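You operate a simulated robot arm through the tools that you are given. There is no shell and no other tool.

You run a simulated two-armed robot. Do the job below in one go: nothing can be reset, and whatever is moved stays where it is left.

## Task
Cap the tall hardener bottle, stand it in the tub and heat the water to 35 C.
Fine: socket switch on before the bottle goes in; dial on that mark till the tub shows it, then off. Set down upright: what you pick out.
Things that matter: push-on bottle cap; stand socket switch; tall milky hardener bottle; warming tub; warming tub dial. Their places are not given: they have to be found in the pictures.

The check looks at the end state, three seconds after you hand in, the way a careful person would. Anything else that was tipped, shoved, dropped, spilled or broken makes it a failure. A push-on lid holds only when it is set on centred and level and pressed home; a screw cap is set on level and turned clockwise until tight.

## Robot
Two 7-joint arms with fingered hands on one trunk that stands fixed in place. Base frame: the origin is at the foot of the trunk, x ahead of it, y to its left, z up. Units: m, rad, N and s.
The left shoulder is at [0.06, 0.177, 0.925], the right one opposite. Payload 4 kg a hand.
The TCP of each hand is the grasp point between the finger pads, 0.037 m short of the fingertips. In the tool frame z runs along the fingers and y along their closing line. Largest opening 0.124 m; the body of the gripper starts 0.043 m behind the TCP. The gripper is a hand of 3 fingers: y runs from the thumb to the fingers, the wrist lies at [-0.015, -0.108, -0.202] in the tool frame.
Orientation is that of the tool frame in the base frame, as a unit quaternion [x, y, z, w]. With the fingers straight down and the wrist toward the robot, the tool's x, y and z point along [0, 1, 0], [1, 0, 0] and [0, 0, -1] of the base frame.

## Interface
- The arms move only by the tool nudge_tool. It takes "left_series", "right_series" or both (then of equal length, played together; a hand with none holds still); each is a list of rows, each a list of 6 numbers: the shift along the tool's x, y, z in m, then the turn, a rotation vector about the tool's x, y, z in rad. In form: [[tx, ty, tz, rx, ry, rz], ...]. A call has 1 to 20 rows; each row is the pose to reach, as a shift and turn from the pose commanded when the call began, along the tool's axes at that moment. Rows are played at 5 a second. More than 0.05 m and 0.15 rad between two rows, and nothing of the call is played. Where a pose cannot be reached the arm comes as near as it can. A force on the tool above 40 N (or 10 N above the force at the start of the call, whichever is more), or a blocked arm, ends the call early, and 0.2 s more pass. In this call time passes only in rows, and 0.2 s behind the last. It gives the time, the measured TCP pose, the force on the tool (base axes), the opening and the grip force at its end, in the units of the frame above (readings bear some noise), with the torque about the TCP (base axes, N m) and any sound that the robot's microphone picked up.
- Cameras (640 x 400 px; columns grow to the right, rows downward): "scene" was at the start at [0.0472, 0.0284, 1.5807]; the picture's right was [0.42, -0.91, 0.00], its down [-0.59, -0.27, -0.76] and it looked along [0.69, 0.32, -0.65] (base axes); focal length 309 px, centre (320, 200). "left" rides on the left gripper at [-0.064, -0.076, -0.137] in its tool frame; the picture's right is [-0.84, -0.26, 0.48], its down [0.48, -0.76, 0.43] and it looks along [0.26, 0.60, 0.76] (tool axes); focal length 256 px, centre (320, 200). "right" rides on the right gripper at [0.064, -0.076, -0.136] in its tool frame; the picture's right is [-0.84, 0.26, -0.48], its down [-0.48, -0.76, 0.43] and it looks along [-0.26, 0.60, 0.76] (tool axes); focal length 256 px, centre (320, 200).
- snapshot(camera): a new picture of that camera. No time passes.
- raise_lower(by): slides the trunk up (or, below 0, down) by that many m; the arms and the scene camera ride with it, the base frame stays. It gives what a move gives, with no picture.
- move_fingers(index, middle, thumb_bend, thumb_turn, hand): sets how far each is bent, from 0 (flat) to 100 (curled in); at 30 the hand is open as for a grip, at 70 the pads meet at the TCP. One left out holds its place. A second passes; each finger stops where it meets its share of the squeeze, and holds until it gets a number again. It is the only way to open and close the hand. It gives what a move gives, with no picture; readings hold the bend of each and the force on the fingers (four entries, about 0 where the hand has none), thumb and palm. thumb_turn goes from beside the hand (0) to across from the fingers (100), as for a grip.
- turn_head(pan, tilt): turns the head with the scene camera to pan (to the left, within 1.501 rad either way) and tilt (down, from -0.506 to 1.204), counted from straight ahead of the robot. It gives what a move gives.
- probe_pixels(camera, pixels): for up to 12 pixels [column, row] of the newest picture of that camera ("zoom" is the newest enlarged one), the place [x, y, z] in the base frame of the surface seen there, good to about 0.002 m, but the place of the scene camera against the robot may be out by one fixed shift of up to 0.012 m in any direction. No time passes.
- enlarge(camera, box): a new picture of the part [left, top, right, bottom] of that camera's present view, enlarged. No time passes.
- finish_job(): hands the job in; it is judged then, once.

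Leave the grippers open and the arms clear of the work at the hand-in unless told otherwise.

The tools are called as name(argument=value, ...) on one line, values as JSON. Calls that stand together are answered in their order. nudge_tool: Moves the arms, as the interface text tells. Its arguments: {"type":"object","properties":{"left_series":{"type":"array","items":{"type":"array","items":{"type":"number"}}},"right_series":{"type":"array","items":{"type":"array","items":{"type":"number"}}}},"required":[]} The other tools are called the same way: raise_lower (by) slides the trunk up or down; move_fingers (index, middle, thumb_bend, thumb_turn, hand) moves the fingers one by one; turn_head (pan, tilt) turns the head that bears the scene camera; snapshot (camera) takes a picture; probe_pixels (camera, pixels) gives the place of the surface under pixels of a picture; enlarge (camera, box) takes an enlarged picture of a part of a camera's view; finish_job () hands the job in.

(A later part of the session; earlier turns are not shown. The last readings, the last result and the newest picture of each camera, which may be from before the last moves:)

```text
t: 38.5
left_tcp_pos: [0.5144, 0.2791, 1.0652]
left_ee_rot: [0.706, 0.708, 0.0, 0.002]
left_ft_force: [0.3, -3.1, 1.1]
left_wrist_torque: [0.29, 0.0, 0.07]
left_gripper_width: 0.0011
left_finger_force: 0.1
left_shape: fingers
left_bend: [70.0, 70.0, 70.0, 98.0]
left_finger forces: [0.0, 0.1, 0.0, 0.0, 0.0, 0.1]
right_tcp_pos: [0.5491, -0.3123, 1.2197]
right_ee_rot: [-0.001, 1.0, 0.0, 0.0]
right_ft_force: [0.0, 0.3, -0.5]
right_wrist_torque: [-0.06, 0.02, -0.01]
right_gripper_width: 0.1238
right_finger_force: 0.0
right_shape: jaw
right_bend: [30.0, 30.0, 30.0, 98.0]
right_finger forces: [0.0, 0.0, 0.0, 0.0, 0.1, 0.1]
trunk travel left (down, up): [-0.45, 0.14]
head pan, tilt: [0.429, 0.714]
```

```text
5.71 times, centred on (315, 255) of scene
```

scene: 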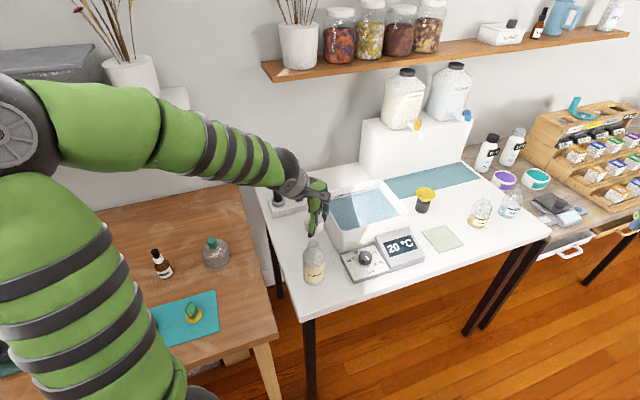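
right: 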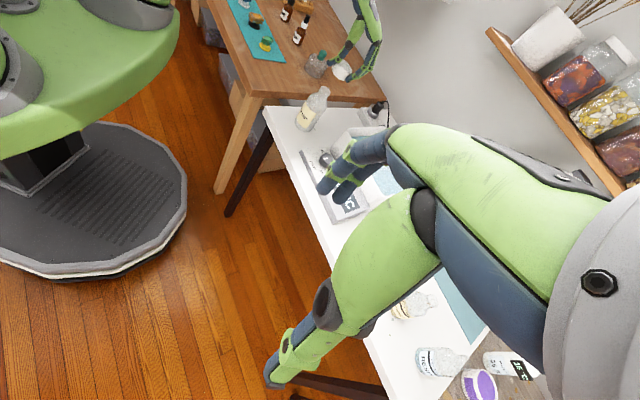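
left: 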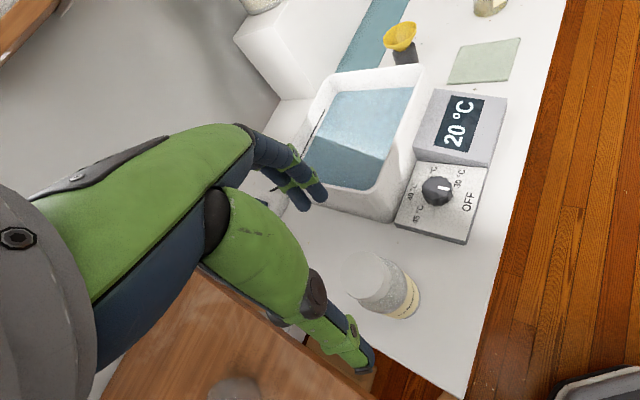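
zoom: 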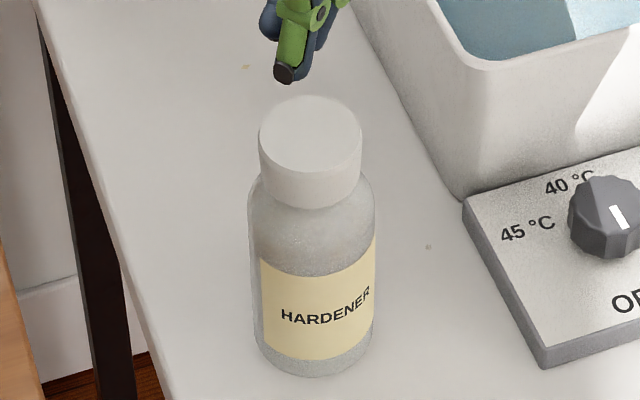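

The cap top sits level at z≈0.955 and the rim is at 0.951, so it is down on the rim after 32–40 N of pressing. Now I'll map the tub (rim, floor and water) to plan where the bottle goes.

snapshot(camera="scene")

enlarge(camera="scene", box=[310, 165, 420, 265])

probe_pixels(camera="zoom", pixels=[[45, 150], [365, 55], [545, 180], [175, 265], [90, 240], [270, 120], [200, 160], [330, 200], [470, 190], [180, 240], [100, 160], [350, 90]])

```text
taken
```

scene: 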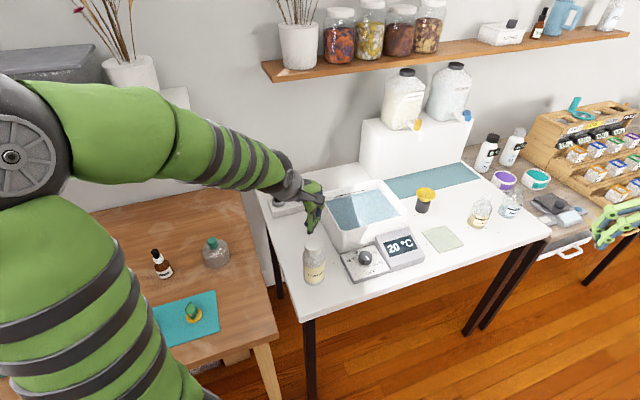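

```text
4.00 times, centred on (365, 215) of scene
```

zoom: 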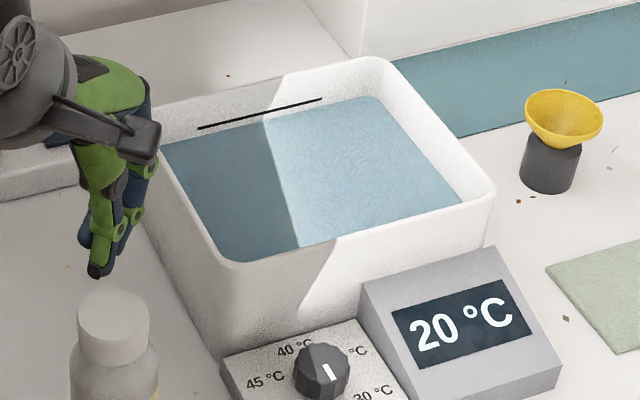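

```text
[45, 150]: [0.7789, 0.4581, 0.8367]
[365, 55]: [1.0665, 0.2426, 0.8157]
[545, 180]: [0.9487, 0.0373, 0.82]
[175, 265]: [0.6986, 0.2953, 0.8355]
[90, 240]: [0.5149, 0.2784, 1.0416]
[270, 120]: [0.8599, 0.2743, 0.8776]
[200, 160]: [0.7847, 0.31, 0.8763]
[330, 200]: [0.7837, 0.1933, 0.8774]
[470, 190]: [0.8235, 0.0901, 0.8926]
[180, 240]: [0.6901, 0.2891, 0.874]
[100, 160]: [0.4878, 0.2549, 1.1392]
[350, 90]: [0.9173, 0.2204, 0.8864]
```

probe_pixels(camera="zoom", pixels=[[228, 270], [485, 190], [372, 62], [350, 240], [430, 122], [270, 92], [240, 258], [460, 198], [190, 215], [390, 100], [365, 97], [205, 150]])

snapshot(camera="left")

```text
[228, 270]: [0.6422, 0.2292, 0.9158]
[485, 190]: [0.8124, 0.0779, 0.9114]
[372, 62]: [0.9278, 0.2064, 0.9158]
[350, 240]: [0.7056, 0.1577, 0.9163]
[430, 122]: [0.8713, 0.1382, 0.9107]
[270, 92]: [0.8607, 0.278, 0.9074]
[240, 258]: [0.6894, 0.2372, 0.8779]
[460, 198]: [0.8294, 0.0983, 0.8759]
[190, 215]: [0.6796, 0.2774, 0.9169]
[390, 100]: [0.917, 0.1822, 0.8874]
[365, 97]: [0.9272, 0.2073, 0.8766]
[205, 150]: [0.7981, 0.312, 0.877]
```

```text
taken
```

left: 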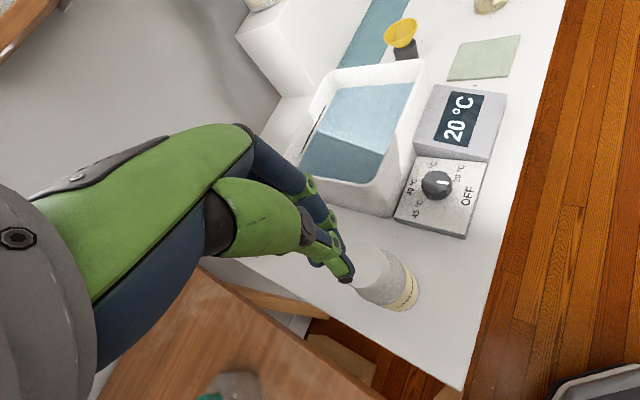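

The tub interior is centred near (0.811, 0.221), with its rim at 0.916 and water at 0.877. Before carrying the bottle I'll test whether the cap holds by gripping it and lifting a few millimetres. I'll open the hand and tilt it slightly, because the finger pads slant that way.

move_fingers(hand="left", index=38, middle=38, thumb_bend=38)

nudge_tool(left_series=[[0, 0.016, 0, -0.12, 0, 0], [0, 0.016, 0, -0.12, 0, 0]])

enlarge(camera="right", box=[290, 30, 370, 120])

```text
t: 39.5
left_tcp_pos: [0.5138, 0.2781, 1.0656]
left_ee_rot: [0.707, 0.707, 0.001, 0.001]
left_ft_force: [1.0, -0.6, -0.3]
left_wrist_torque: [-0.01, 0.0, -0.01]
left_gripper_width: 0.0991
left_finger_force: 0.0
left_shape: fingers
left_bend: [38.0, 38.0, 38.0, 98.0]
left_finger forces: [0.1, 0.0, 0.0, 0.1, 0.1, 0.0]
right_tcp_pos: [0.5506, -0.3125, 1.2184]
right_ee_rot: [0.001, 1.0, 0.0, 0.0]
right_ft_force: [0.0, -0.9, 0.0]
right_wrist_torque: [-0.01, 0.02, 0.03]
right_gripper_width: 0.1236
right_finger_force: 0.0
right_shape: jaw
right_bend: [30.0, 30.0, 30.0, 98.0]
right_finger forces: [0.0, 0.0, 0.0, 0.1, 0.0, 0.0]
trunk travel left (down, up): [-0.45, 0.14]
head pan, tilt: [0.429, 0.714]
```

```text
t: 40.0
left_tcp_pos: [0.5302, 0.2777, 1.0654]
left_ee_rot: [0.706, 0.706, 0.044, 0.045]
left_ft_force: [0.1, -0.2, 0.1]
left_wrist_torque: [0.02, 0.02, 0.01]
left_gripper_width: 0.0993
left_finger_force: 0.1
left_shape: fingers
left_bend: [38.0, 38.0, 38.0, 98.0]
left_finger forces: [0.0, 0.0, 0.0, 0.0, 0.0, 0.0]
right_tcp_pos: [0.5502, -0.314, 1.2178]
right_ee_rot: [0.0, 1.0, 0.001, 0.001]
right_ft_force: [0.2, 0.2, 0.0]
right_wrist_torque: [0.03, -0.01, -0.02]
right_gripper_width: 0.1238
right_finger_force: 0.1
right_shape: jaw
right_bend: [30.0, 30.0, 30.0, 98.0]
right_finger forces: [0.0, 0.1, 0.0, 0.0, 0.0, 0.1]
trunk travel left (down, up): [-0.45, 0.14]
head pan, tilt: [0.429, 0.714]
```

```text
4.44 times, centred on (330, 75) of right
```

zoom: 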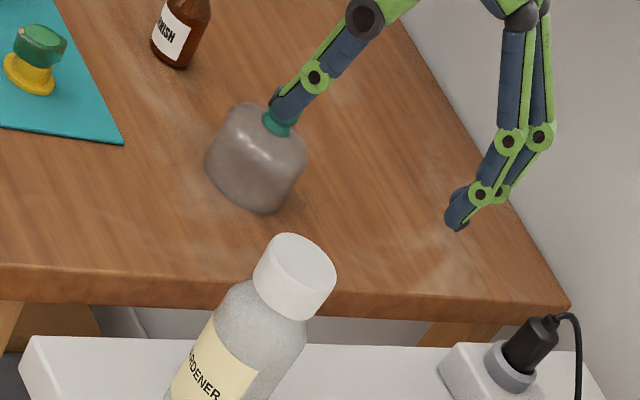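

nudge_tool(left_series=[[0, -0.003, 0.03, 0, 0, 0], [0, -0.006, 0.06, 0, 0, 0], [0, -0.009, 0.085, 0, 0, 0]])

enlarge(camera="right", box=[300, 55, 360, 115])

enlarge(camera="scene", box=[290, 210, 340, 270])

```text
t: 40.9
left_tcp_pos: [0.5323, 0.2755, 0.9788]
left_ee_rot: [0.706, 0.706, 0.043, 0.045]
left_ft_force: [-0.7, 0.0, -0.3]
left_wrist_torque: [0.0, 0.0, -0.04]
left_gripper_width: 0.0993
left_finger_force: 0.0
left_shape: fingers
left_bend: [38.0, 38.0, 38.0, 98.0]
left_finger forces: [0.1, 0.0, 0.0, 0.0, 0.0, 0.0]
right_tcp_pos: [0.5507, -0.3125, 1.2192]
right_ee_rot: [0.0, 1.0, 0.0, 0.001]
right_ft_force: [0.1, 0.2, -0.4]
right_wrist_torque: [0.0, 0.0, 0.01]
right_gripper_width: 0.1239
right_finger_force: 0.1
right_shape: jaw
right_bend: [30.0, 30.0, 30.0, 98.0]
right_finger forces: [0.1, 0.1, 0.0, 0.0, 0.0, 0.0]
trunk travel left (down, up): [-0.45, 0.14]
head pan, tilt: [0.429, 0.714]
```

```text
6.67 times, centred on (330, 85) of right
```

zoom: 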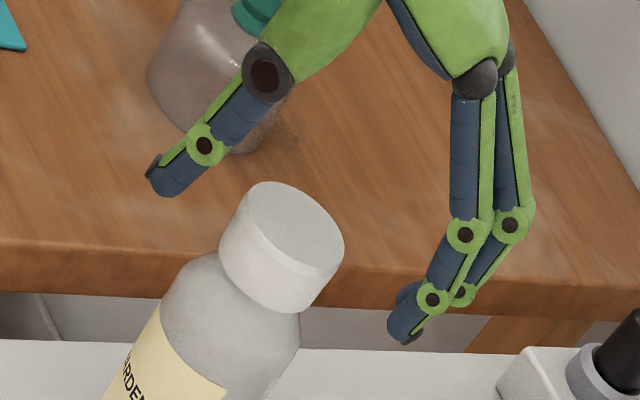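

```text
6.67 times, centred on (315, 240) of scene
```

zoom: 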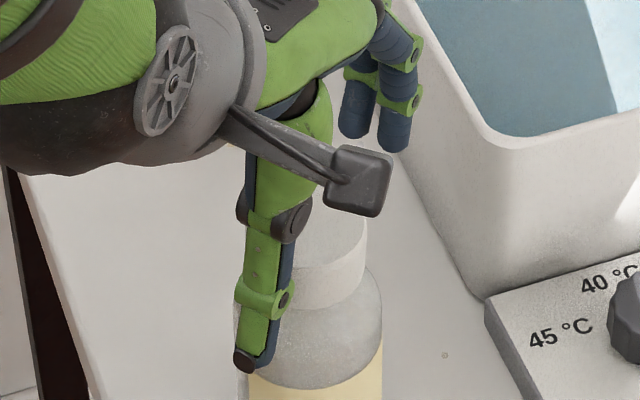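

The tips are about 1–1.5 cm below the cap top, and the hand is a few mm too far forward. I'll go 5 mm back and 8 mm lower, then grip the cap.

nudge_tool(left_series=[[0, -0.005, 0.0, 0, 0, 0], [0, -0.006, 0.0075, 0, 0, 0]])

move_fingers(hand="left", index=70, middle=70, thumb_bend=70)

enlarge(camera="right", box=[300, 55, 360, 115])

```text
t: 41.5
left_tcp_pos: [0.5291, 0.2769, 0.9717]
left_ee_rot: [0.705, 0.706, 0.043, 0.045]
left_ft_force: [0.7, 0.3, 0.6]
left_wrist_torque: [-0.04, 0.0, 0.01]
left_gripper_width: 0.099
left_finger_force: 0.0
left_shape: fingers
left_bend: [38.0, 38.0, 38.0, 98.0]
left_finger forces: [0.0, 0.0, 0.1, 0.0, 0.0, 0.1]
right_tcp_pos: [0.5501, -0.3139, 1.2187]
right_ee_rot: [0.0, 1.0, 0.001, 0.0]
right_ft_force: [0.1, -0.3, -0.2]
right_wrist_torque: [-0.02, 0.01, -0.04]
right_gripper_width: 0.1241
right_finger_force: 0.0
right_shape: jaw
right_bend: [30.0, 30.0, 30.0, 98.0]
right_finger forces: [0.0, 0.0, 0.0, 0.0, 0.0, 0.0]
trunk travel left (down, up): [-0.45, 0.14]
head pan, tilt: [0.429, 0.714]
```

```text
t: 42.5
left_tcp_pos: [0.5264, 0.2758, 0.9729]
left_ee_rot: [0.706, 0.706, 0.043, 0.045]
left_ft_force: [-1.7, 1.0, 13.0]
left_wrist_torque: [0.04, -0.29, 0.0]
left_gripper_width: 0.0443
left_finger_force: 28.6
left_shape: fingers
left_bend: [57.0, 57.0, 61.0, 96.0]
left_finger forces: [11.3, 13.9, 0.0, 0.0, 31.8, 0.1]
right_tcp_pos: [0.5498, -0.3136, 1.2184]
right_ee_rot: [0.0, 1.0, 0.0, 0.0]
right_ft_force: [-0.3, -0.6, -0.3]
right_wrist_torque: [-0.02, 0.02, -0.01]
right_gripper_width: 0.1235
right_finger_force: 0.1
right_shape: jaw
right_bend: [30.0, 30.0, 30.0, 98.0]
right_finger forces: [0.0, 0.0, 0.1, 0.0, 0.0, 0.1]
trunk travel left (down, up): [-0.45, 0.14]
head pan, tilt: [0.429, 0.714]
```

```text
6.67 times, centred on (330, 85) of right
```

zoom: 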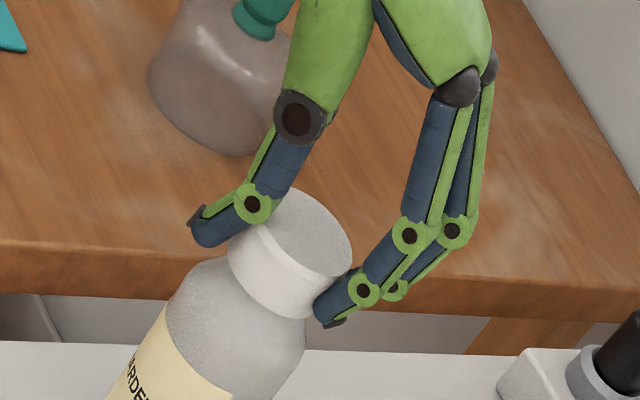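

The cap is gripped at 28 N. I'll lift 6 mm to see whether the bottle comes with the cap.

nudge_tool(left_series=[[0, 0.0003, -0.002, 0, 0, 0], [0, 0.0005, -0.004, 0, 0, 0], [0, 0.0007, -0.006, 0, 0, 0]])

enlarge(camera="right", box=[290, 55, 360, 135])

enlarge(camera="scene", box=[290, 220, 340, 290])

```text
t: 43.2
left_tcp_pos: [0.5285, 0.278, 0.9773]
left_ee_rot: [0.705, 0.706, 0.042, 0.043]
left_ft_force: [-0.8, -0.3, -1.1]
left_wrist_torque: [0.02, 0.07, 0.01]
left_gripper_width: 0.0439
left_finger_force: 26.5
left_shape: fingers
left_bend: [57.0, 57.0, 61.0, 96.0]
left_finger forces: [11.7, 13.1, 0.0, 0.1, 28.5, 0.0]
right_tcp_pos: [0.5488, -0.3123, 1.2179]
right_ee_rot: [0.0, 1.0, 0.0, 0.0]
right_ft_force: [-0.4, 0.6, 0.9]
right_wrist_torque: [-0.02, -0.01, -0.04]
right_gripper_width: 0.1236
right_finger_force: 0.0
right_shape: jaw
right_bend: [30.0, 30.0, 30.0, 98.0]
right_finger forces: [0.0, 0.0, 0.1, 0.0, 0.0, 0.0]
trunk travel left (down, up): [-0.45, 0.14]
head pan, tilt: [0.429, 0.714]
```

```text
5.00 times, centred on (325, 95) of right
```

zoom: 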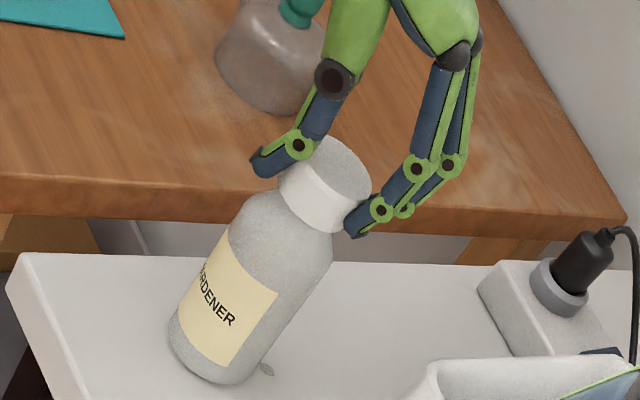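

```text
5.71 times, centred on (315, 255) of scene
```

zoom: 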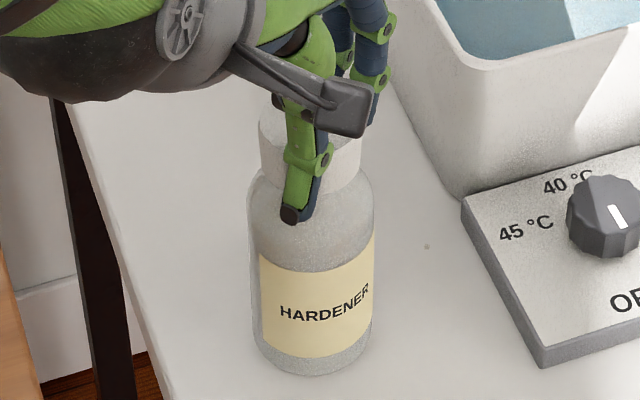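

nudge_tool(left_series=[[0, 0.0004, -0.003, 0, 0, 0], [0, 0.0007, -0.006, 0, 0, 0], [0, 0.001, -0.009, 0, 0, 0]])

enlarge(camera="right", box=[290, 55, 360, 135])

enlarge(camera="scene", box=[290, 220, 340, 290])

```text
t: 44.0
left_tcp_pos: [0.5278, 0.2783, 0.9859]
left_ee_rot: [0.705, 0.706, 0.043, 0.044]
left_ft_force: [0.0, -0.2, -0.2]
left_wrist_torque: [-0.01, 0.0, -0.03]
left_gripper_width: 0.0439
left_finger_force: 27.0
left_shape: fingers
left_bend: [57.0, 57.0, 61.0, 96.0]
left_finger forces: [11.8, 13.1, 0.1, 0.0, 28.6, 0.0]
right_tcp_pos: [0.5492, -0.3135, 1.218]
right_ee_rot: [0.0, 1.0, 0.0, -0.001]
right_ft_force: [-0.1, 0.4, 0.3]
right_wrist_torque: [-0.01, 0.0, 0.0]
right_gripper_width: 0.124
right_finger_force: 0.0
right_shape: jaw
right_bend: [30.0, 30.0, 30.0, 98.0]
right_finger forces: [0.1, 0.1, 0.0, 0.1, 0.0, 0.1]
trunk travel left (down, up): [-0.45, 0.14]
head pan, tilt: [0.429, 0.714]
```

```text
5.00 times, centred on (325, 95) of right
```

zoom: 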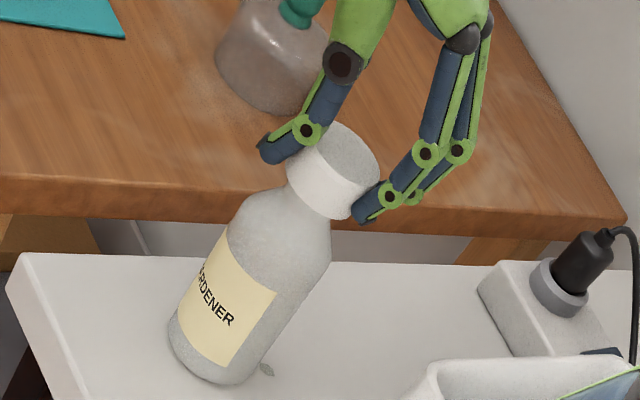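

```text
5.71 times, centred on (315, 255) of scene
```

zoom: 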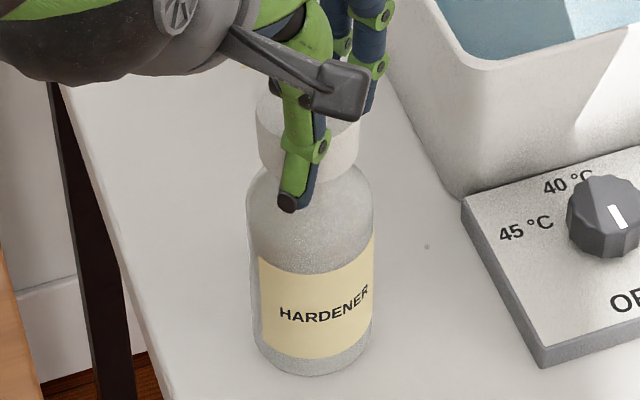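

The bottle stayed on the table and the cap slid up about 9 mm, so it was not pressed home. I'll look closely at how the cap sits on the neck now.

enlarge(camera="right", box=[308, 70, 348, 110])

enlarge(camera="scene", box=[298, 230, 333, 265])

enlarge(camera="left", box=[290, 220, 400, 320])

```text
10.00 times, centred on (328, 90) of right
```

zoom: 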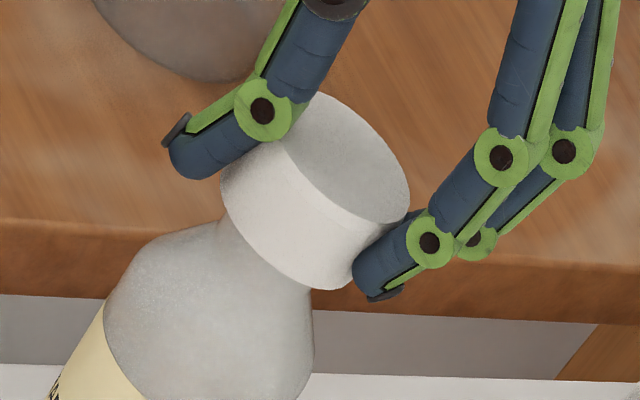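

```text
11.43 times, centred on (316, 248) of scene
```

zoom: 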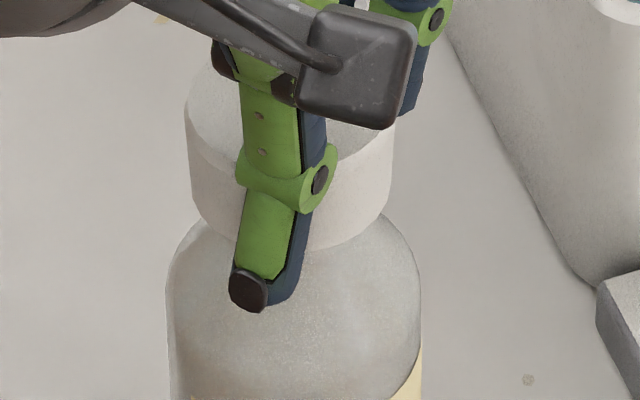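

```text
4.00 times, centred on (345, 270) of left
```

zoom: 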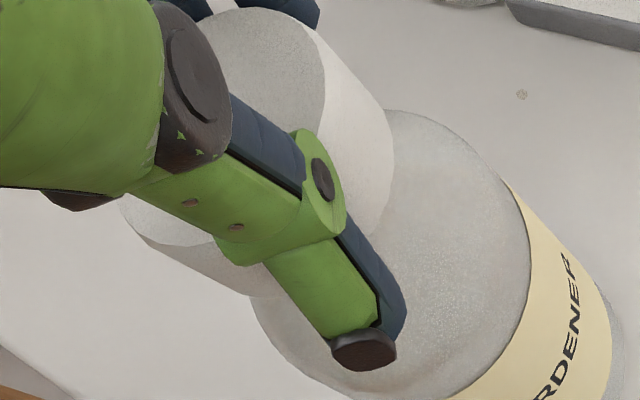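

The cap is within about 1 mm of the neck axis. I'll push it back down with this grip, release it, then press squarely on its top with the palm while the open fingers straddle the bottle.

nudge_tool(left_series=[[0, -0.0005, 0.004, 0, 0, 0], [0, -0.001, 0.008, 0, 0, 0], [0, -0.0014, 0.011, 0, 0, 0], [0, -0.0016, 0.013, 0, 0, 0], [0, -0.0018, 0.0145, 0, 0, 0]])

```text
t: 45.2
left_tcp_pos: [0.529, 0.2782, 0.9736]
left_ee_rot: [0.706, 0.706, 0.044, 0.045]
left_ft_force: [-0.9, -0.1, 10.3]
left_wrist_torque: [-0.04, -0.19, 0.02]
left_gripper_width: 0.0441
left_finger_force: 28.0
left_shape: fingers
left_bend: [57.0, 57.0, 61.0, 96.0]
left_finger forces: [11.5, 13.3, 0.0, 0.0, 31.4, 0.1]
right_tcp_pos: [0.5492, -0.3138, 1.2182]
right_ee_rot: [0.0, 1.0, 0.0, 0.0]
right_ft_force: [-0.1, 0.5, -0.5]
right_wrist_torque: [0.01, -0.01, -0.01]
right_gripper_width: 0.1238
right_finger_force: 0.2
right_shape: jaw
right_bend: [30.0, 30.0, 30.0, 98.0]
right_finger forces: [0.0, 0.0, 0.0, 0.0, 0.0, 0.0]
trunk travel left (down, up): [-0.45, 0.14]
head pan, tilt: [0.429, 0.714]
```

The cap is down again at 10 N. I'll release, rise, and straighten the tool to vertical.

move_fingers(hand="left", index=25, middle=25, thumb_bend=25)

nudge_tool(left_series=[[0, 0.0, -0.03, 0, 0, 0], [0, 0.0, -0.06, 0.06, 0, 0], [0, 0.0, -0.06, 0.123, 0, 0]])

snapshot(camera="left")

enlarge(camera="right", box=[290, 30, 370, 120])

```text
t: 46.2
left_tcp_pos: [0.5274, 0.2781, 0.9729]
left_ee_rot: [0.706, 0.706, 0.042, 0.045]
left_ft_force: [-0.8, -0.2, -0.1]
left_wrist_torque: [0.02, 0.02, -0.01]
left_gripper_width: 0.1336
left_finger_force: 0.2
left_shape: fingers
left_bend: [25.0, 25.0, 25.0, 97.0]
left_finger forces: [0.0, 0.1, 0.1, 0.1, 0.0, 0.0]
right_tcp_pos: [0.5498, -0.3138, 1.2183]
right_ee_rot: [0.0, 1.0, 0.0, 0.0]
right_ft_force: [0.5, -0.3, 0.8]
right_wrist_torque: [-0.02, -0.02, -0.03]
right_gripper_width: 0.1234
right_finger_force: 0.0
right_shape: jaw
right_bend: [30.0, 30.0, 30.0, 98.0]
right_finger forces: [0.1, 0.0, 0.0, 0.0, 0.0, 0.0]
trunk travel left (down, up): [-0.45, 0.14]
head pan, tilt: [0.429, 0.714]
```

```text
t: 47.0
left_tcp_pos: [0.522, 0.2803, 1.0323]
left_ee_rot: [0.707, 0.707, -0.001, 0.0]
left_ft_force: [-0.1, 0.2, -0.2]
left_wrist_torque: [-0.03, -0.04, -0.01]
left_gripper_width: 0.1336
left_finger_force: 0.0
left_shape: fingers
left_bend: [25.0, 25.0, 25.0, 98.0]
left_finger forces: [0.1, 0.0, 0.0, 0.1, 0.0, 0.0]
right_tcp_pos: [0.5505, -0.3126, 1.2186]
right_ee_rot: [0.0, 1.0, -0.001, 0.0]
right_ft_force: [0.7, 1.1, 0.0]
right_wrist_torque: [0.01, 0.03, -0.04]
right_gripper_width: 0.1236
right_finger_force: 0.0
right_shape: jaw
right_bend: [30.0, 30.0, 30.0, 98.0]
right_finger forces: [0.0, 0.1, 0.0, 0.1, 0.0, 0.1]
trunk travel left (down, up): [-0.45, 0.14]
head pan, tilt: [0.429, 0.714]
```

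```text
taken
```

left: 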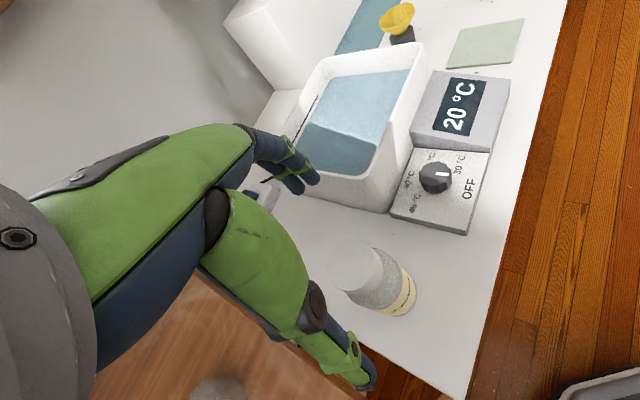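

```text
4.44 times, centred on (330, 75) of right
```

zoom: 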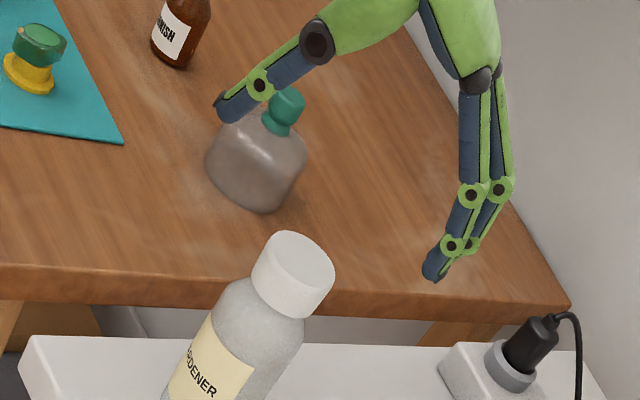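

nudge_tool(left_series=[[0, 0.008, 0.0, 0, 0, 0], [0, 0.008, 0.04, 0, 0, 0], [0, 0.008, 0.075, 0, 0, 0]])

enlarge(camera="right", box=[290, 40, 370, 120])

enlarge(camera="scene", box=[280, 190, 350, 280])

```text
t: 47.9
left_tcp_pos: [0.5277, 0.2781, 0.955]
left_ee_rot: [0.707, 0.707, 0.0, 0.0]
left_ft_force: [0.8, 0.5, -0.2]
left_wrist_torque: [0.01, 0.01, 0.0]
left_gripper_width: 0.1336
left_finger_force: 0.1
left_shape: fingers
left_bend: [25.0, 25.0, 25.0, 98.0]
left_finger forces: [0.1, 0.0, 0.1, 0.0, 0.1, 0.0]
right_tcp_pos: [0.5509, -0.3121, 1.2188]
right_ee_rot: [0.0, 1.0, 0.0, 0.0]
right_ft_force: [0.0, 0.1, 0.1]
right_wrist_torque: [-0.03, 0.01, 0.02]
right_gripper_width: 0.1234
right_finger_force: 0.2
right_shape: jaw
right_bend: [30.0, 30.0, 30.0, 98.0]
right_finger forces: [0.1, 0.1, 0.0, 0.1, 0.0, 0.1]
trunk travel left (down, up): [-0.45, 0.14]
head pan, tilt: [0.429, 0.714]
```

```text
5.00 times, centred on (330, 80) of right
```

zoom: 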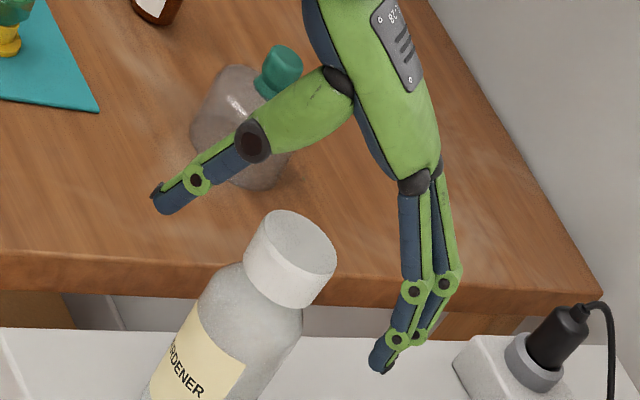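

```text
4.44 times, centred on (315, 235) of scene
```

zoom: 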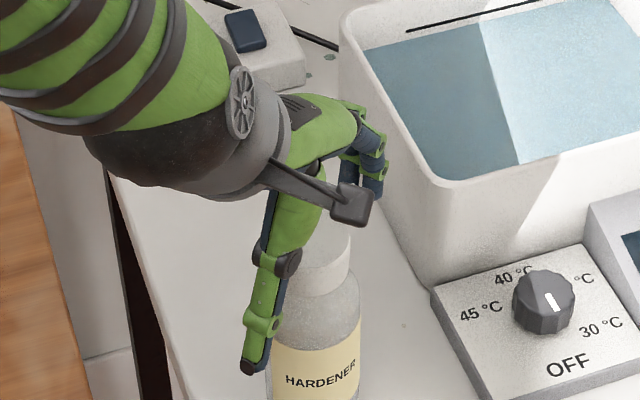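

The palm is inclined, so a plain palm press would hit unevenly. Before pressing again I want to be sure the fit is right, so I'll compare the other capped bottles and the black ring once more.

enlarge(camera="scene", box=[470, 120, 530, 180])

enlarge(camera="scene", box=[460, 180, 530, 235])

enlarge(camera="left", box=[270, 90, 420, 220])

```text
6.67 times, centred on (500, 150) of scene
```

zoom: 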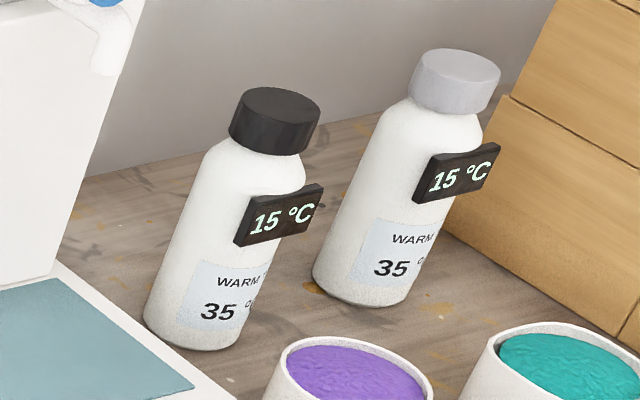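

```text
7.27 times, centred on (495, 208) of scene
```

zoom: 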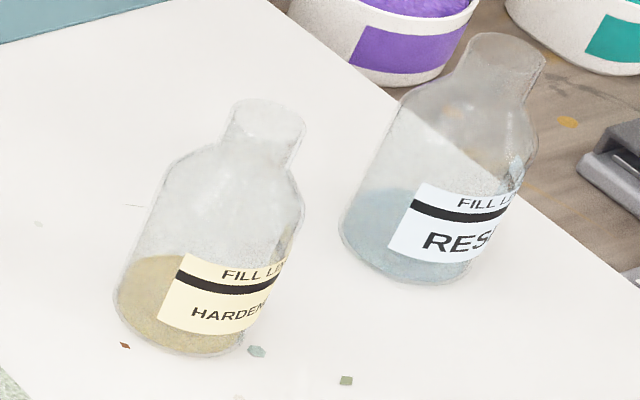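

```text
3.08 times, centred on (345, 155) of left
```

zoom: 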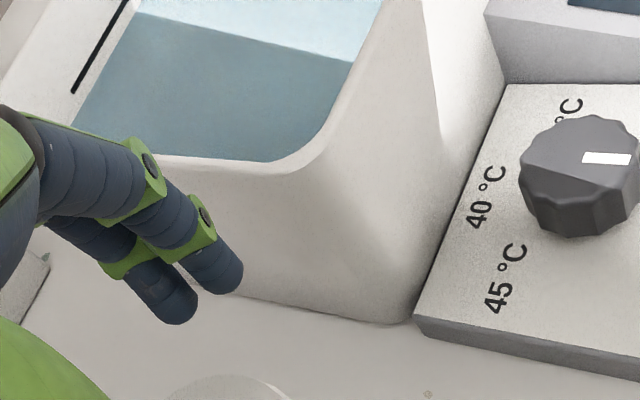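

The other bottles' caps have the same top chamfer as the white cap, so the white cap is the right kind; it just needs a centred, level press. I'll raise the left hand clear and measure the cap's centring precisely in enlarged views.

nudge_tool(left_series=[[0, 0.0, -0.045, 0, 0, 0], [0, 0.0, -0.09, 0, 0, 0], [0.0, -0.03, -0.12, 0, 0, 0]])

enlarge(camera="scene", box=[300, 232, 328, 260])

enlarge(camera="right", box=[300, 78, 344, 122])

snapshot(camera="left")

```text
t: 48.9
left_tcp_pos: [0.4927, 0.3026, 1.0658]
left_ee_rot: [0.686, 0.727, -0.008, -0.007]
left_ft_force: [0.9, 0.2, 0.3]
left_wrist_torque: [0.03, 0.03, 0.02]
left_gripper_width: 0.1335
left_finger_force: 0.1
left_shape: fingers
left_bend: [25.0, 25.0, 25.0, 98.0]
left_finger forces: [0.0, 0.0, 0.0, 0.0, 0.0, 0.1]
right_tcp_pos: [0.5506, -0.3135, 1.2184]
right_ee_rot: [0.0, 1.0, 0.0, 0.001]
right_ft_force: [0.4, 0.0, 0.0]
right_wrist_torque: [0.02, 0.01, 0.03]
right_gripper_width: 0.1236
right_finger_force: 0.1
right_shape: jaw
right_bend: [30.0, 30.0, 30.0, 98.0]
right_finger forces: [0.1, 0.0, 0.0, 0.1, 0.0, 0.0]
trunk travel left (down, up): [-0.45, 0.14]
head pan, tilt: [0.429, 0.714]
stopped in row 3 (left hand): the arm was blocked; the commanded pose is now the measured one
```

```text
14.29 times, centred on (314, 246) of scene
```

zoom: 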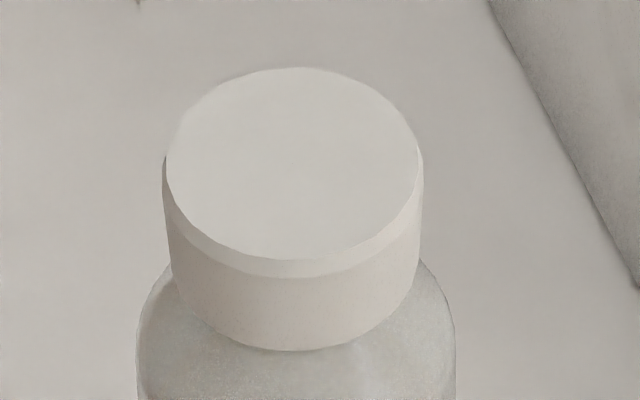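

```text
9.09 times, centred on (322, 100) of right
```

zoom: 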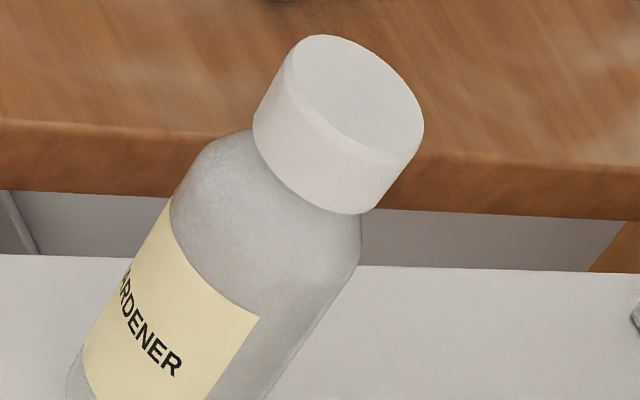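

```text
taken
```

left: 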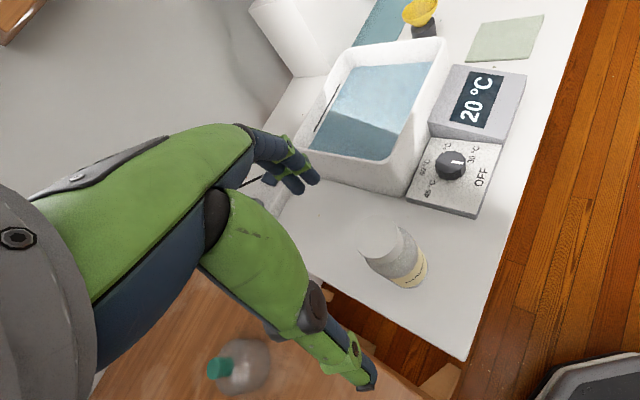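

The scene view shows the cap centred in one direction, and the right view puts it about 1 mm off in +x. My retreat was stopped by an arm limit, which turned the hand slightly. I'll measure the present cap position from the left camera before going on.

enlarge(camera="left", box=[340, 200, 440, 300])

probe_pixels(camera="zoom", pixels=[[165, 150], [225, 75], [300, 140], [290, 195], [210, 225], [180, 200], [270, 90], [230, 150], [140, 230], [200, 300], [330, 200], [380, 290]])

```text
4.00 times, centred on (390, 250) of left
```

zoom: 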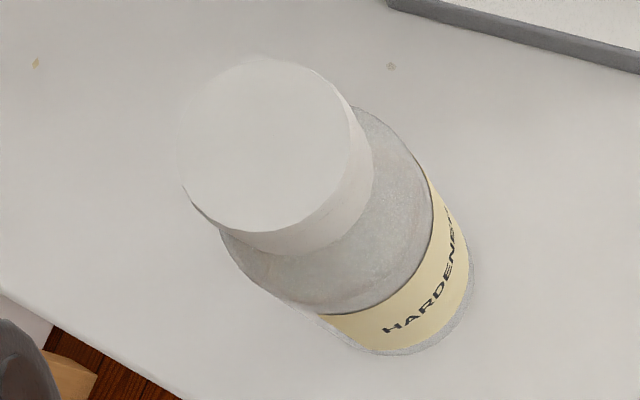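

```text
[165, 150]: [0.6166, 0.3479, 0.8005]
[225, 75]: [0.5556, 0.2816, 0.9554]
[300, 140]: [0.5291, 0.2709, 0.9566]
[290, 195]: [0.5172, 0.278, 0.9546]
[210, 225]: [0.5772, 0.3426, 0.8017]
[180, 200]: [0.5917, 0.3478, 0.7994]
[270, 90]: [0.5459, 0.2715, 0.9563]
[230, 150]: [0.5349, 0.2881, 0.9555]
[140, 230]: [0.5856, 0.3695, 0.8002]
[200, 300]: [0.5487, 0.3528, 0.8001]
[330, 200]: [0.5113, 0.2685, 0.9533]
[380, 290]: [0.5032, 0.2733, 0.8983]
```

probe_pixels(camera="zoom", pixels=[[268, 145], [186, 150], [348, 145], [268, 63], [268, 226], [205, 95], [330, 200], [210, 205], [325, 90], [365, 170], [300, 250], [240, 235]])

enlarge(camera="right", box=[314, 80, 336, 102])

probe_pixels(camera="zoom", pixels=[[220, 60], [320, 40], [420, 100], [480, 190], [470, 270], [380, 265], [290, 210], [230, 140], [330, 150], [400, 180]])

```text
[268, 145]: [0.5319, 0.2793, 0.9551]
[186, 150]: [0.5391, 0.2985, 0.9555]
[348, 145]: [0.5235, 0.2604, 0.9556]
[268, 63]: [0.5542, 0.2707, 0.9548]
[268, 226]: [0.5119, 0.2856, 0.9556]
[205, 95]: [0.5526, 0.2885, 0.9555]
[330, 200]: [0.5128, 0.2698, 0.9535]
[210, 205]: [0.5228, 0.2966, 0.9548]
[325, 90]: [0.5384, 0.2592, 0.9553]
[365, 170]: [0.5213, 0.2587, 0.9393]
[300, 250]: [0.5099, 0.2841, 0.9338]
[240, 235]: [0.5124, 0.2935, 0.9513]
```

```text
16.00 times, centred on (325, 91) of right
```

zoom: 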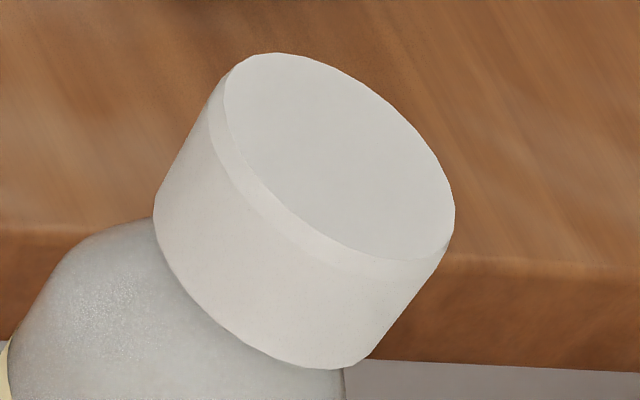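

```text
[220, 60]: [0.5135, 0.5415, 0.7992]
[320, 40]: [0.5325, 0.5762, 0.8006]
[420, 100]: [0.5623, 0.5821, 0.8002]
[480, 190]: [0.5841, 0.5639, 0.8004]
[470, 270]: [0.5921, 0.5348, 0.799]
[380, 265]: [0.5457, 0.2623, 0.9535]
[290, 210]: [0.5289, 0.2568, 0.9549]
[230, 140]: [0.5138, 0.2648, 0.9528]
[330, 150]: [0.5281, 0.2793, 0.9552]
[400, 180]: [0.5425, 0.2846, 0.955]
```

The cap top is level (z 0.955 all round), centred at (0.532, 0.2787). I'll extend only the thumb as a presser, straighten the hand, and hover the thumb tip above the cap's centre.

move_fingers(hand="left", index=25, middle=25, thumb_bend=70)

nudge_tool(left_series=[[-0.011, 0.025, 0.0, -0.01, 0, 0.028], [-0.0229, 0.0514, 0.01, -0.021, 0, 0.057], [-0.0229, 0.0514, 0.029, -0.021, 0, 0.057]])

enlarge(camera="scene", box=[290, 210, 340, 260])

enlarge(camera="right", box=[300, 45, 360, 110])

```text
t: 49.9
left_tcp_pos: [0.4935, 0.3048, 1.0662]
left_ee_rot: [0.686, 0.727, -0.008, -0.006]
left_ft_force: [-0.3, -0.5, -0.3]
left_wrist_torque: [-0.02, -0.03, 0.01]
left_gripper_width: 0.0724
left_finger_force: 0.0
left_shape: fingers
left_bend: [25.0, 25.0, 70.0, 98.0]
left_finger forces: [0.0, 0.1, 0.1, 0.1, 0.0, 0.0]
right_tcp_pos: [0.5497, -0.3131, 1.219]
right_ee_rot: [-0.001, 1.0, 0.0, -0.001]
right_ft_force: [0.0, 1.0, -0.5]
right_wrist_torque: [0.0, 0.0, -0.01]
right_gripper_width: 0.1237
right_finger_force: 0.2
right_shape: jaw
right_bend: [30.0, 30.0, 30.0, 98.0]
right_finger forces: [0.1, 0.0, 0.1, 0.0, 0.0, 0.1]
trunk travel left (down, up): [-0.45, 0.14]
head pan, tilt: [0.429, 0.714]
```

```text
t: 50.6
left_tcp_pos: [0.5433, 0.2847, 1.037]
left_ee_rot: [0.708, 0.707, -0.001, 0.0]
left_ft_force: [0.2, 0.1, -0.4]
left_wrist_torque: [0.03, 0.02, 0.01]
left_gripper_width: 0.0725
left_finger_force: 0.0
left_shape: fingers
left_bend: [25.0, 25.0, 70.0, 98.0]
left_finger forces: [0.1, 0.0, 0.0, 0.0, 0.0, 0.0]
right_tcp_pos: [0.5505, -0.3124, 1.2181]
right_ee_rot: [-0.001, 1.0, 0.0, 0.0]
right_ft_force: [0.6, -0.3, 0.0]
right_wrist_torque: [0.0, 0.02, 0.01]
right_gripper_width: 0.1237
right_finger_force: 0.1
right_shape: jaw
right_bend: [30.0, 30.0, 30.0, 98.0]
right_finger forces: [0.0, 0.0, 0.1, 0.0, 0.1, 0.0]
trunk travel left (down, up): [-0.45, 0.14]
head pan, tilt: [0.429, 0.714]
```

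```text
8.00 times, centred on (315, 235) of scene
```

zoom: 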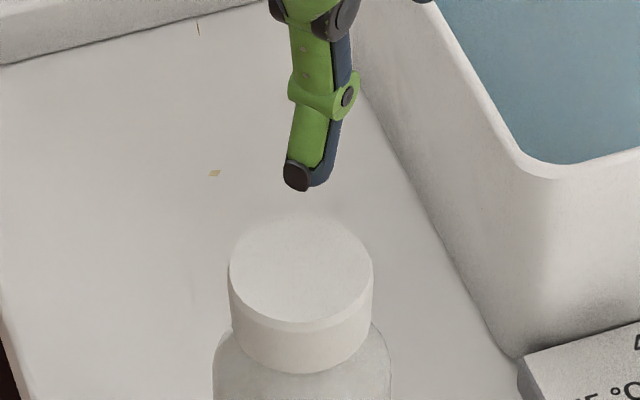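

```text
6.15 times, centred on (330, 78) of right
```

zoom: 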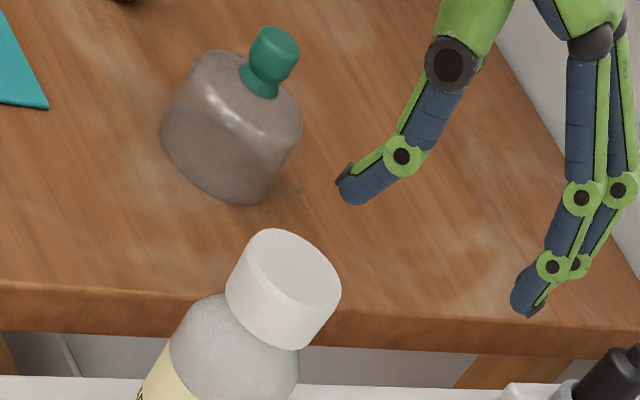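

The thumb tip is about 4.6 mm too far in +x and 1 mm in -y. I'll correct that, lower to about 1 cm above the cap and recheck.

nudge_tool(left_series=[[0.001, -0.0046, 0.01, 0, 0, 0], [0.001, -0.0046, 0.035, 0, 0, 0]])

enlarge(camera="scene", box=[295, 220, 335, 260])

enlarge(camera="right", box=[305, 65, 350, 110])

```text
t: 51.2
left_tcp_pos: [0.5401, 0.284, 0.9997]
left_ee_rot: [0.707, 0.707, -0.001, 0.001]
left_ft_force: [-0.3, -0.5, 0.6]
left_wrist_torque: [-0.03, 0.01, -0.03]
left_gripper_width: 0.0728
left_finger_force: 0.0
left_shape: fingers
left_bend: [25.0, 25.0, 70.0, 98.0]
left_finger forces: [0.0, 0.1, 0.0, 0.0, 0.1, 0.1]
right_tcp_pos: [0.5509, -0.3129, 1.2177]
right_ee_rot: [-0.001, 1.0, 0.0, 0.0]
right_ft_force: [0.0, -0.4, 0.1]
right_wrist_torque: [-0.02, 0.03, 0.01]
right_gripper_width: 0.1238
right_finger_force: 0.0
right_shape: jaw
right_bend: [30.0, 30.0, 30.0, 98.0]
right_finger forces: [0.0, 0.1, 0.0, 0.1, 0.1, 0.0]
trunk travel left (down, up): [-0.45, 0.14]
head pan, tilt: [0.429, 0.714]
```

```text
10.00 times, centred on (315, 240) of scene
```

zoom: 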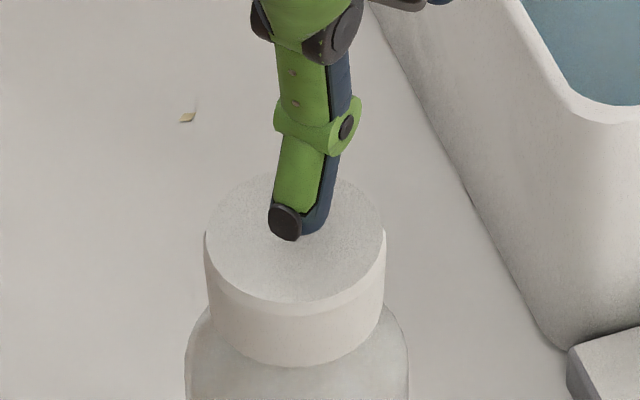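

```text
8.89 times, centred on (328, 88) of right
```

zoom: 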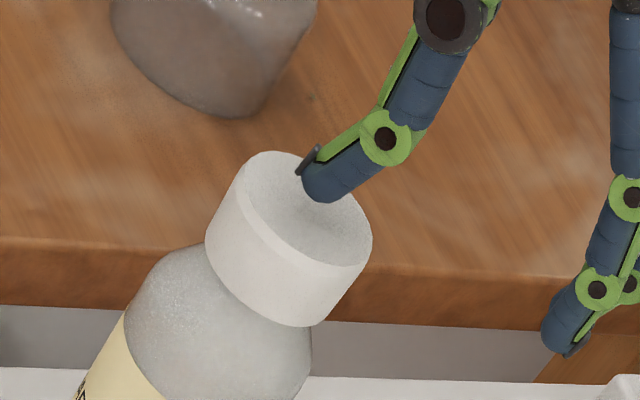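

I'll probe the thumb tip and the cap in both pictures to settle where contact will be.

probe_pixels(camera="zoom", pixels=[[312, 196], [306, 190], [322, 199], [335, 198], [302, 180], [297, 212], [345, 240], [230, 180], [250, 160], [320, 260], [365, 220], [290, 250]])

enlarge(camera="scene", box=[295, 220, 335, 260])

probe_pixels(camera="zoom", pixels=[[285, 220], [290, 238], [275, 232], [300, 232], [315, 228], [322, 215], [295, 260], [215, 235], [378, 235], [295, 295], [250, 200], [350, 205]])

```text
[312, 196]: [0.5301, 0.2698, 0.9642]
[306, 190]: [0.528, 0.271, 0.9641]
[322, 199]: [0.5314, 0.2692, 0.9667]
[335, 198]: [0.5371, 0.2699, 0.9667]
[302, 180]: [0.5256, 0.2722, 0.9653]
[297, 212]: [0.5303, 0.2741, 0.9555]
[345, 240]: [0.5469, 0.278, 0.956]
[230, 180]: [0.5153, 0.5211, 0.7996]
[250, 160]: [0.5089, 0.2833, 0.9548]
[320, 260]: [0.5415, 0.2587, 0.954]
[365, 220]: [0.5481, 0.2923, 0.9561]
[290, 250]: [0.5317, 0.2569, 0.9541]
```

```text
10.00 times, centred on (315, 240) of scene
```

zoom: 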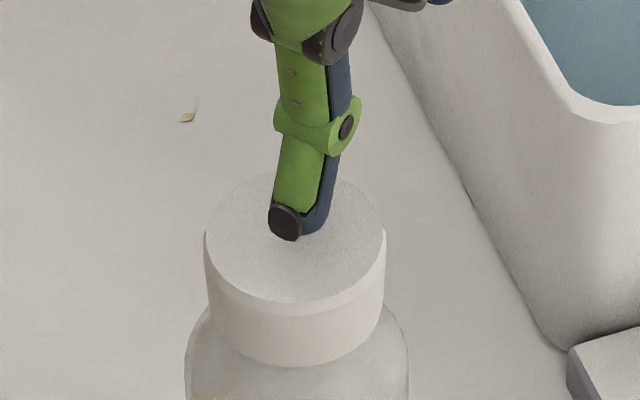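

```text
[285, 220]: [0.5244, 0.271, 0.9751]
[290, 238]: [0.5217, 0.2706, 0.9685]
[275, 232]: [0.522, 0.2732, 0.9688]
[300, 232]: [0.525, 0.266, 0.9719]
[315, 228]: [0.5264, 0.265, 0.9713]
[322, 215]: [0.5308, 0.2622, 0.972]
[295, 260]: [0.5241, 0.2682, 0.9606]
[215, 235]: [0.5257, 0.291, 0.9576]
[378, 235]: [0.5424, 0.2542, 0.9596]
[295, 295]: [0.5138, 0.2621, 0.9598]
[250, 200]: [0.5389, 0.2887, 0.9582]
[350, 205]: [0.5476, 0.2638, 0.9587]
```

Both cameras put the thumb's contact point about 3 mm short in x and 1 mm in y. I'll shift by that and press down slowly.

nudge_tool(left_series=[[0.001, 0.003, 0.003, 0, 0, 0], [0.001, 0.003, 0.006, 0, 0, 0], [0.001, 0.003, 0.008, 0, 0, 0], [0.001, 0.003, 0.01, 0, 0, 0], [0.001, 0.003, 0.0115, 0, 0, 0]])

enlarge(camera="right", box=[305, 65, 350, 110])

enlarge(camera="scene", box=[295, 220, 335, 260])

```text
t: 52.5
left_tcp_pos: [0.543, 0.2854, 0.9932]
left_ee_rot: [0.707, 0.708, 0.001, 0.002]
left_ft_force: [-2.0, -0.1, 25.5]
left_wrist_torque: [-0.19, 0.37, -0.02]
left_gripper_width: 0.0726
left_finger_force: 13.7
left_shape: fingers
left_bend: [25.0, 25.0, 70.0, 98.0]
left_finger forces: [0.0, 0.0, 0.1, 0.0, 25.9, 0.0]
right_tcp_pos: [0.549, -0.3136, 1.2202]
right_ee_rot: [-0.001, 1.0, -0.001, 0.001]
right_ft_force: [-0.3, 0.5, 0.1]
right_wrist_torque: [-0.02, -0.03, 0.03]
right_gripper_width: 0.1235
right_finger_force: 0.1
right_shape: jaw
right_bend: [30.0, 30.0, 30.0, 98.0]
right_finger forces: [0.1, 0.0, 0.0, 0.0, 0.1, 0.0]
trunk travel left (down, up): [-0.45, 0.14]
head pan, tilt: [0.429, 0.714]
```

```text
8.89 times, centred on (328, 88) of right
```

zoom: 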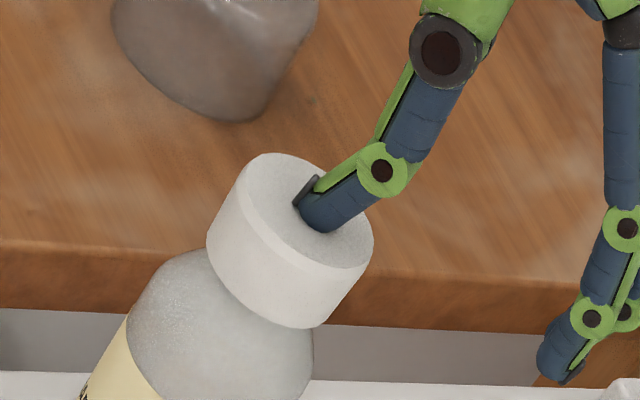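

```text
10.00 times, centred on (315, 240) of scene
```

zoom: 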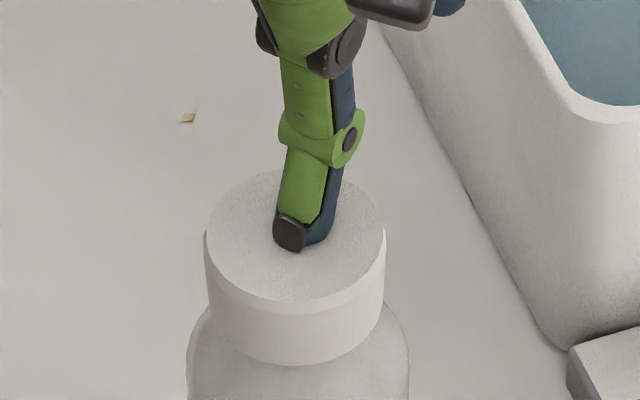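

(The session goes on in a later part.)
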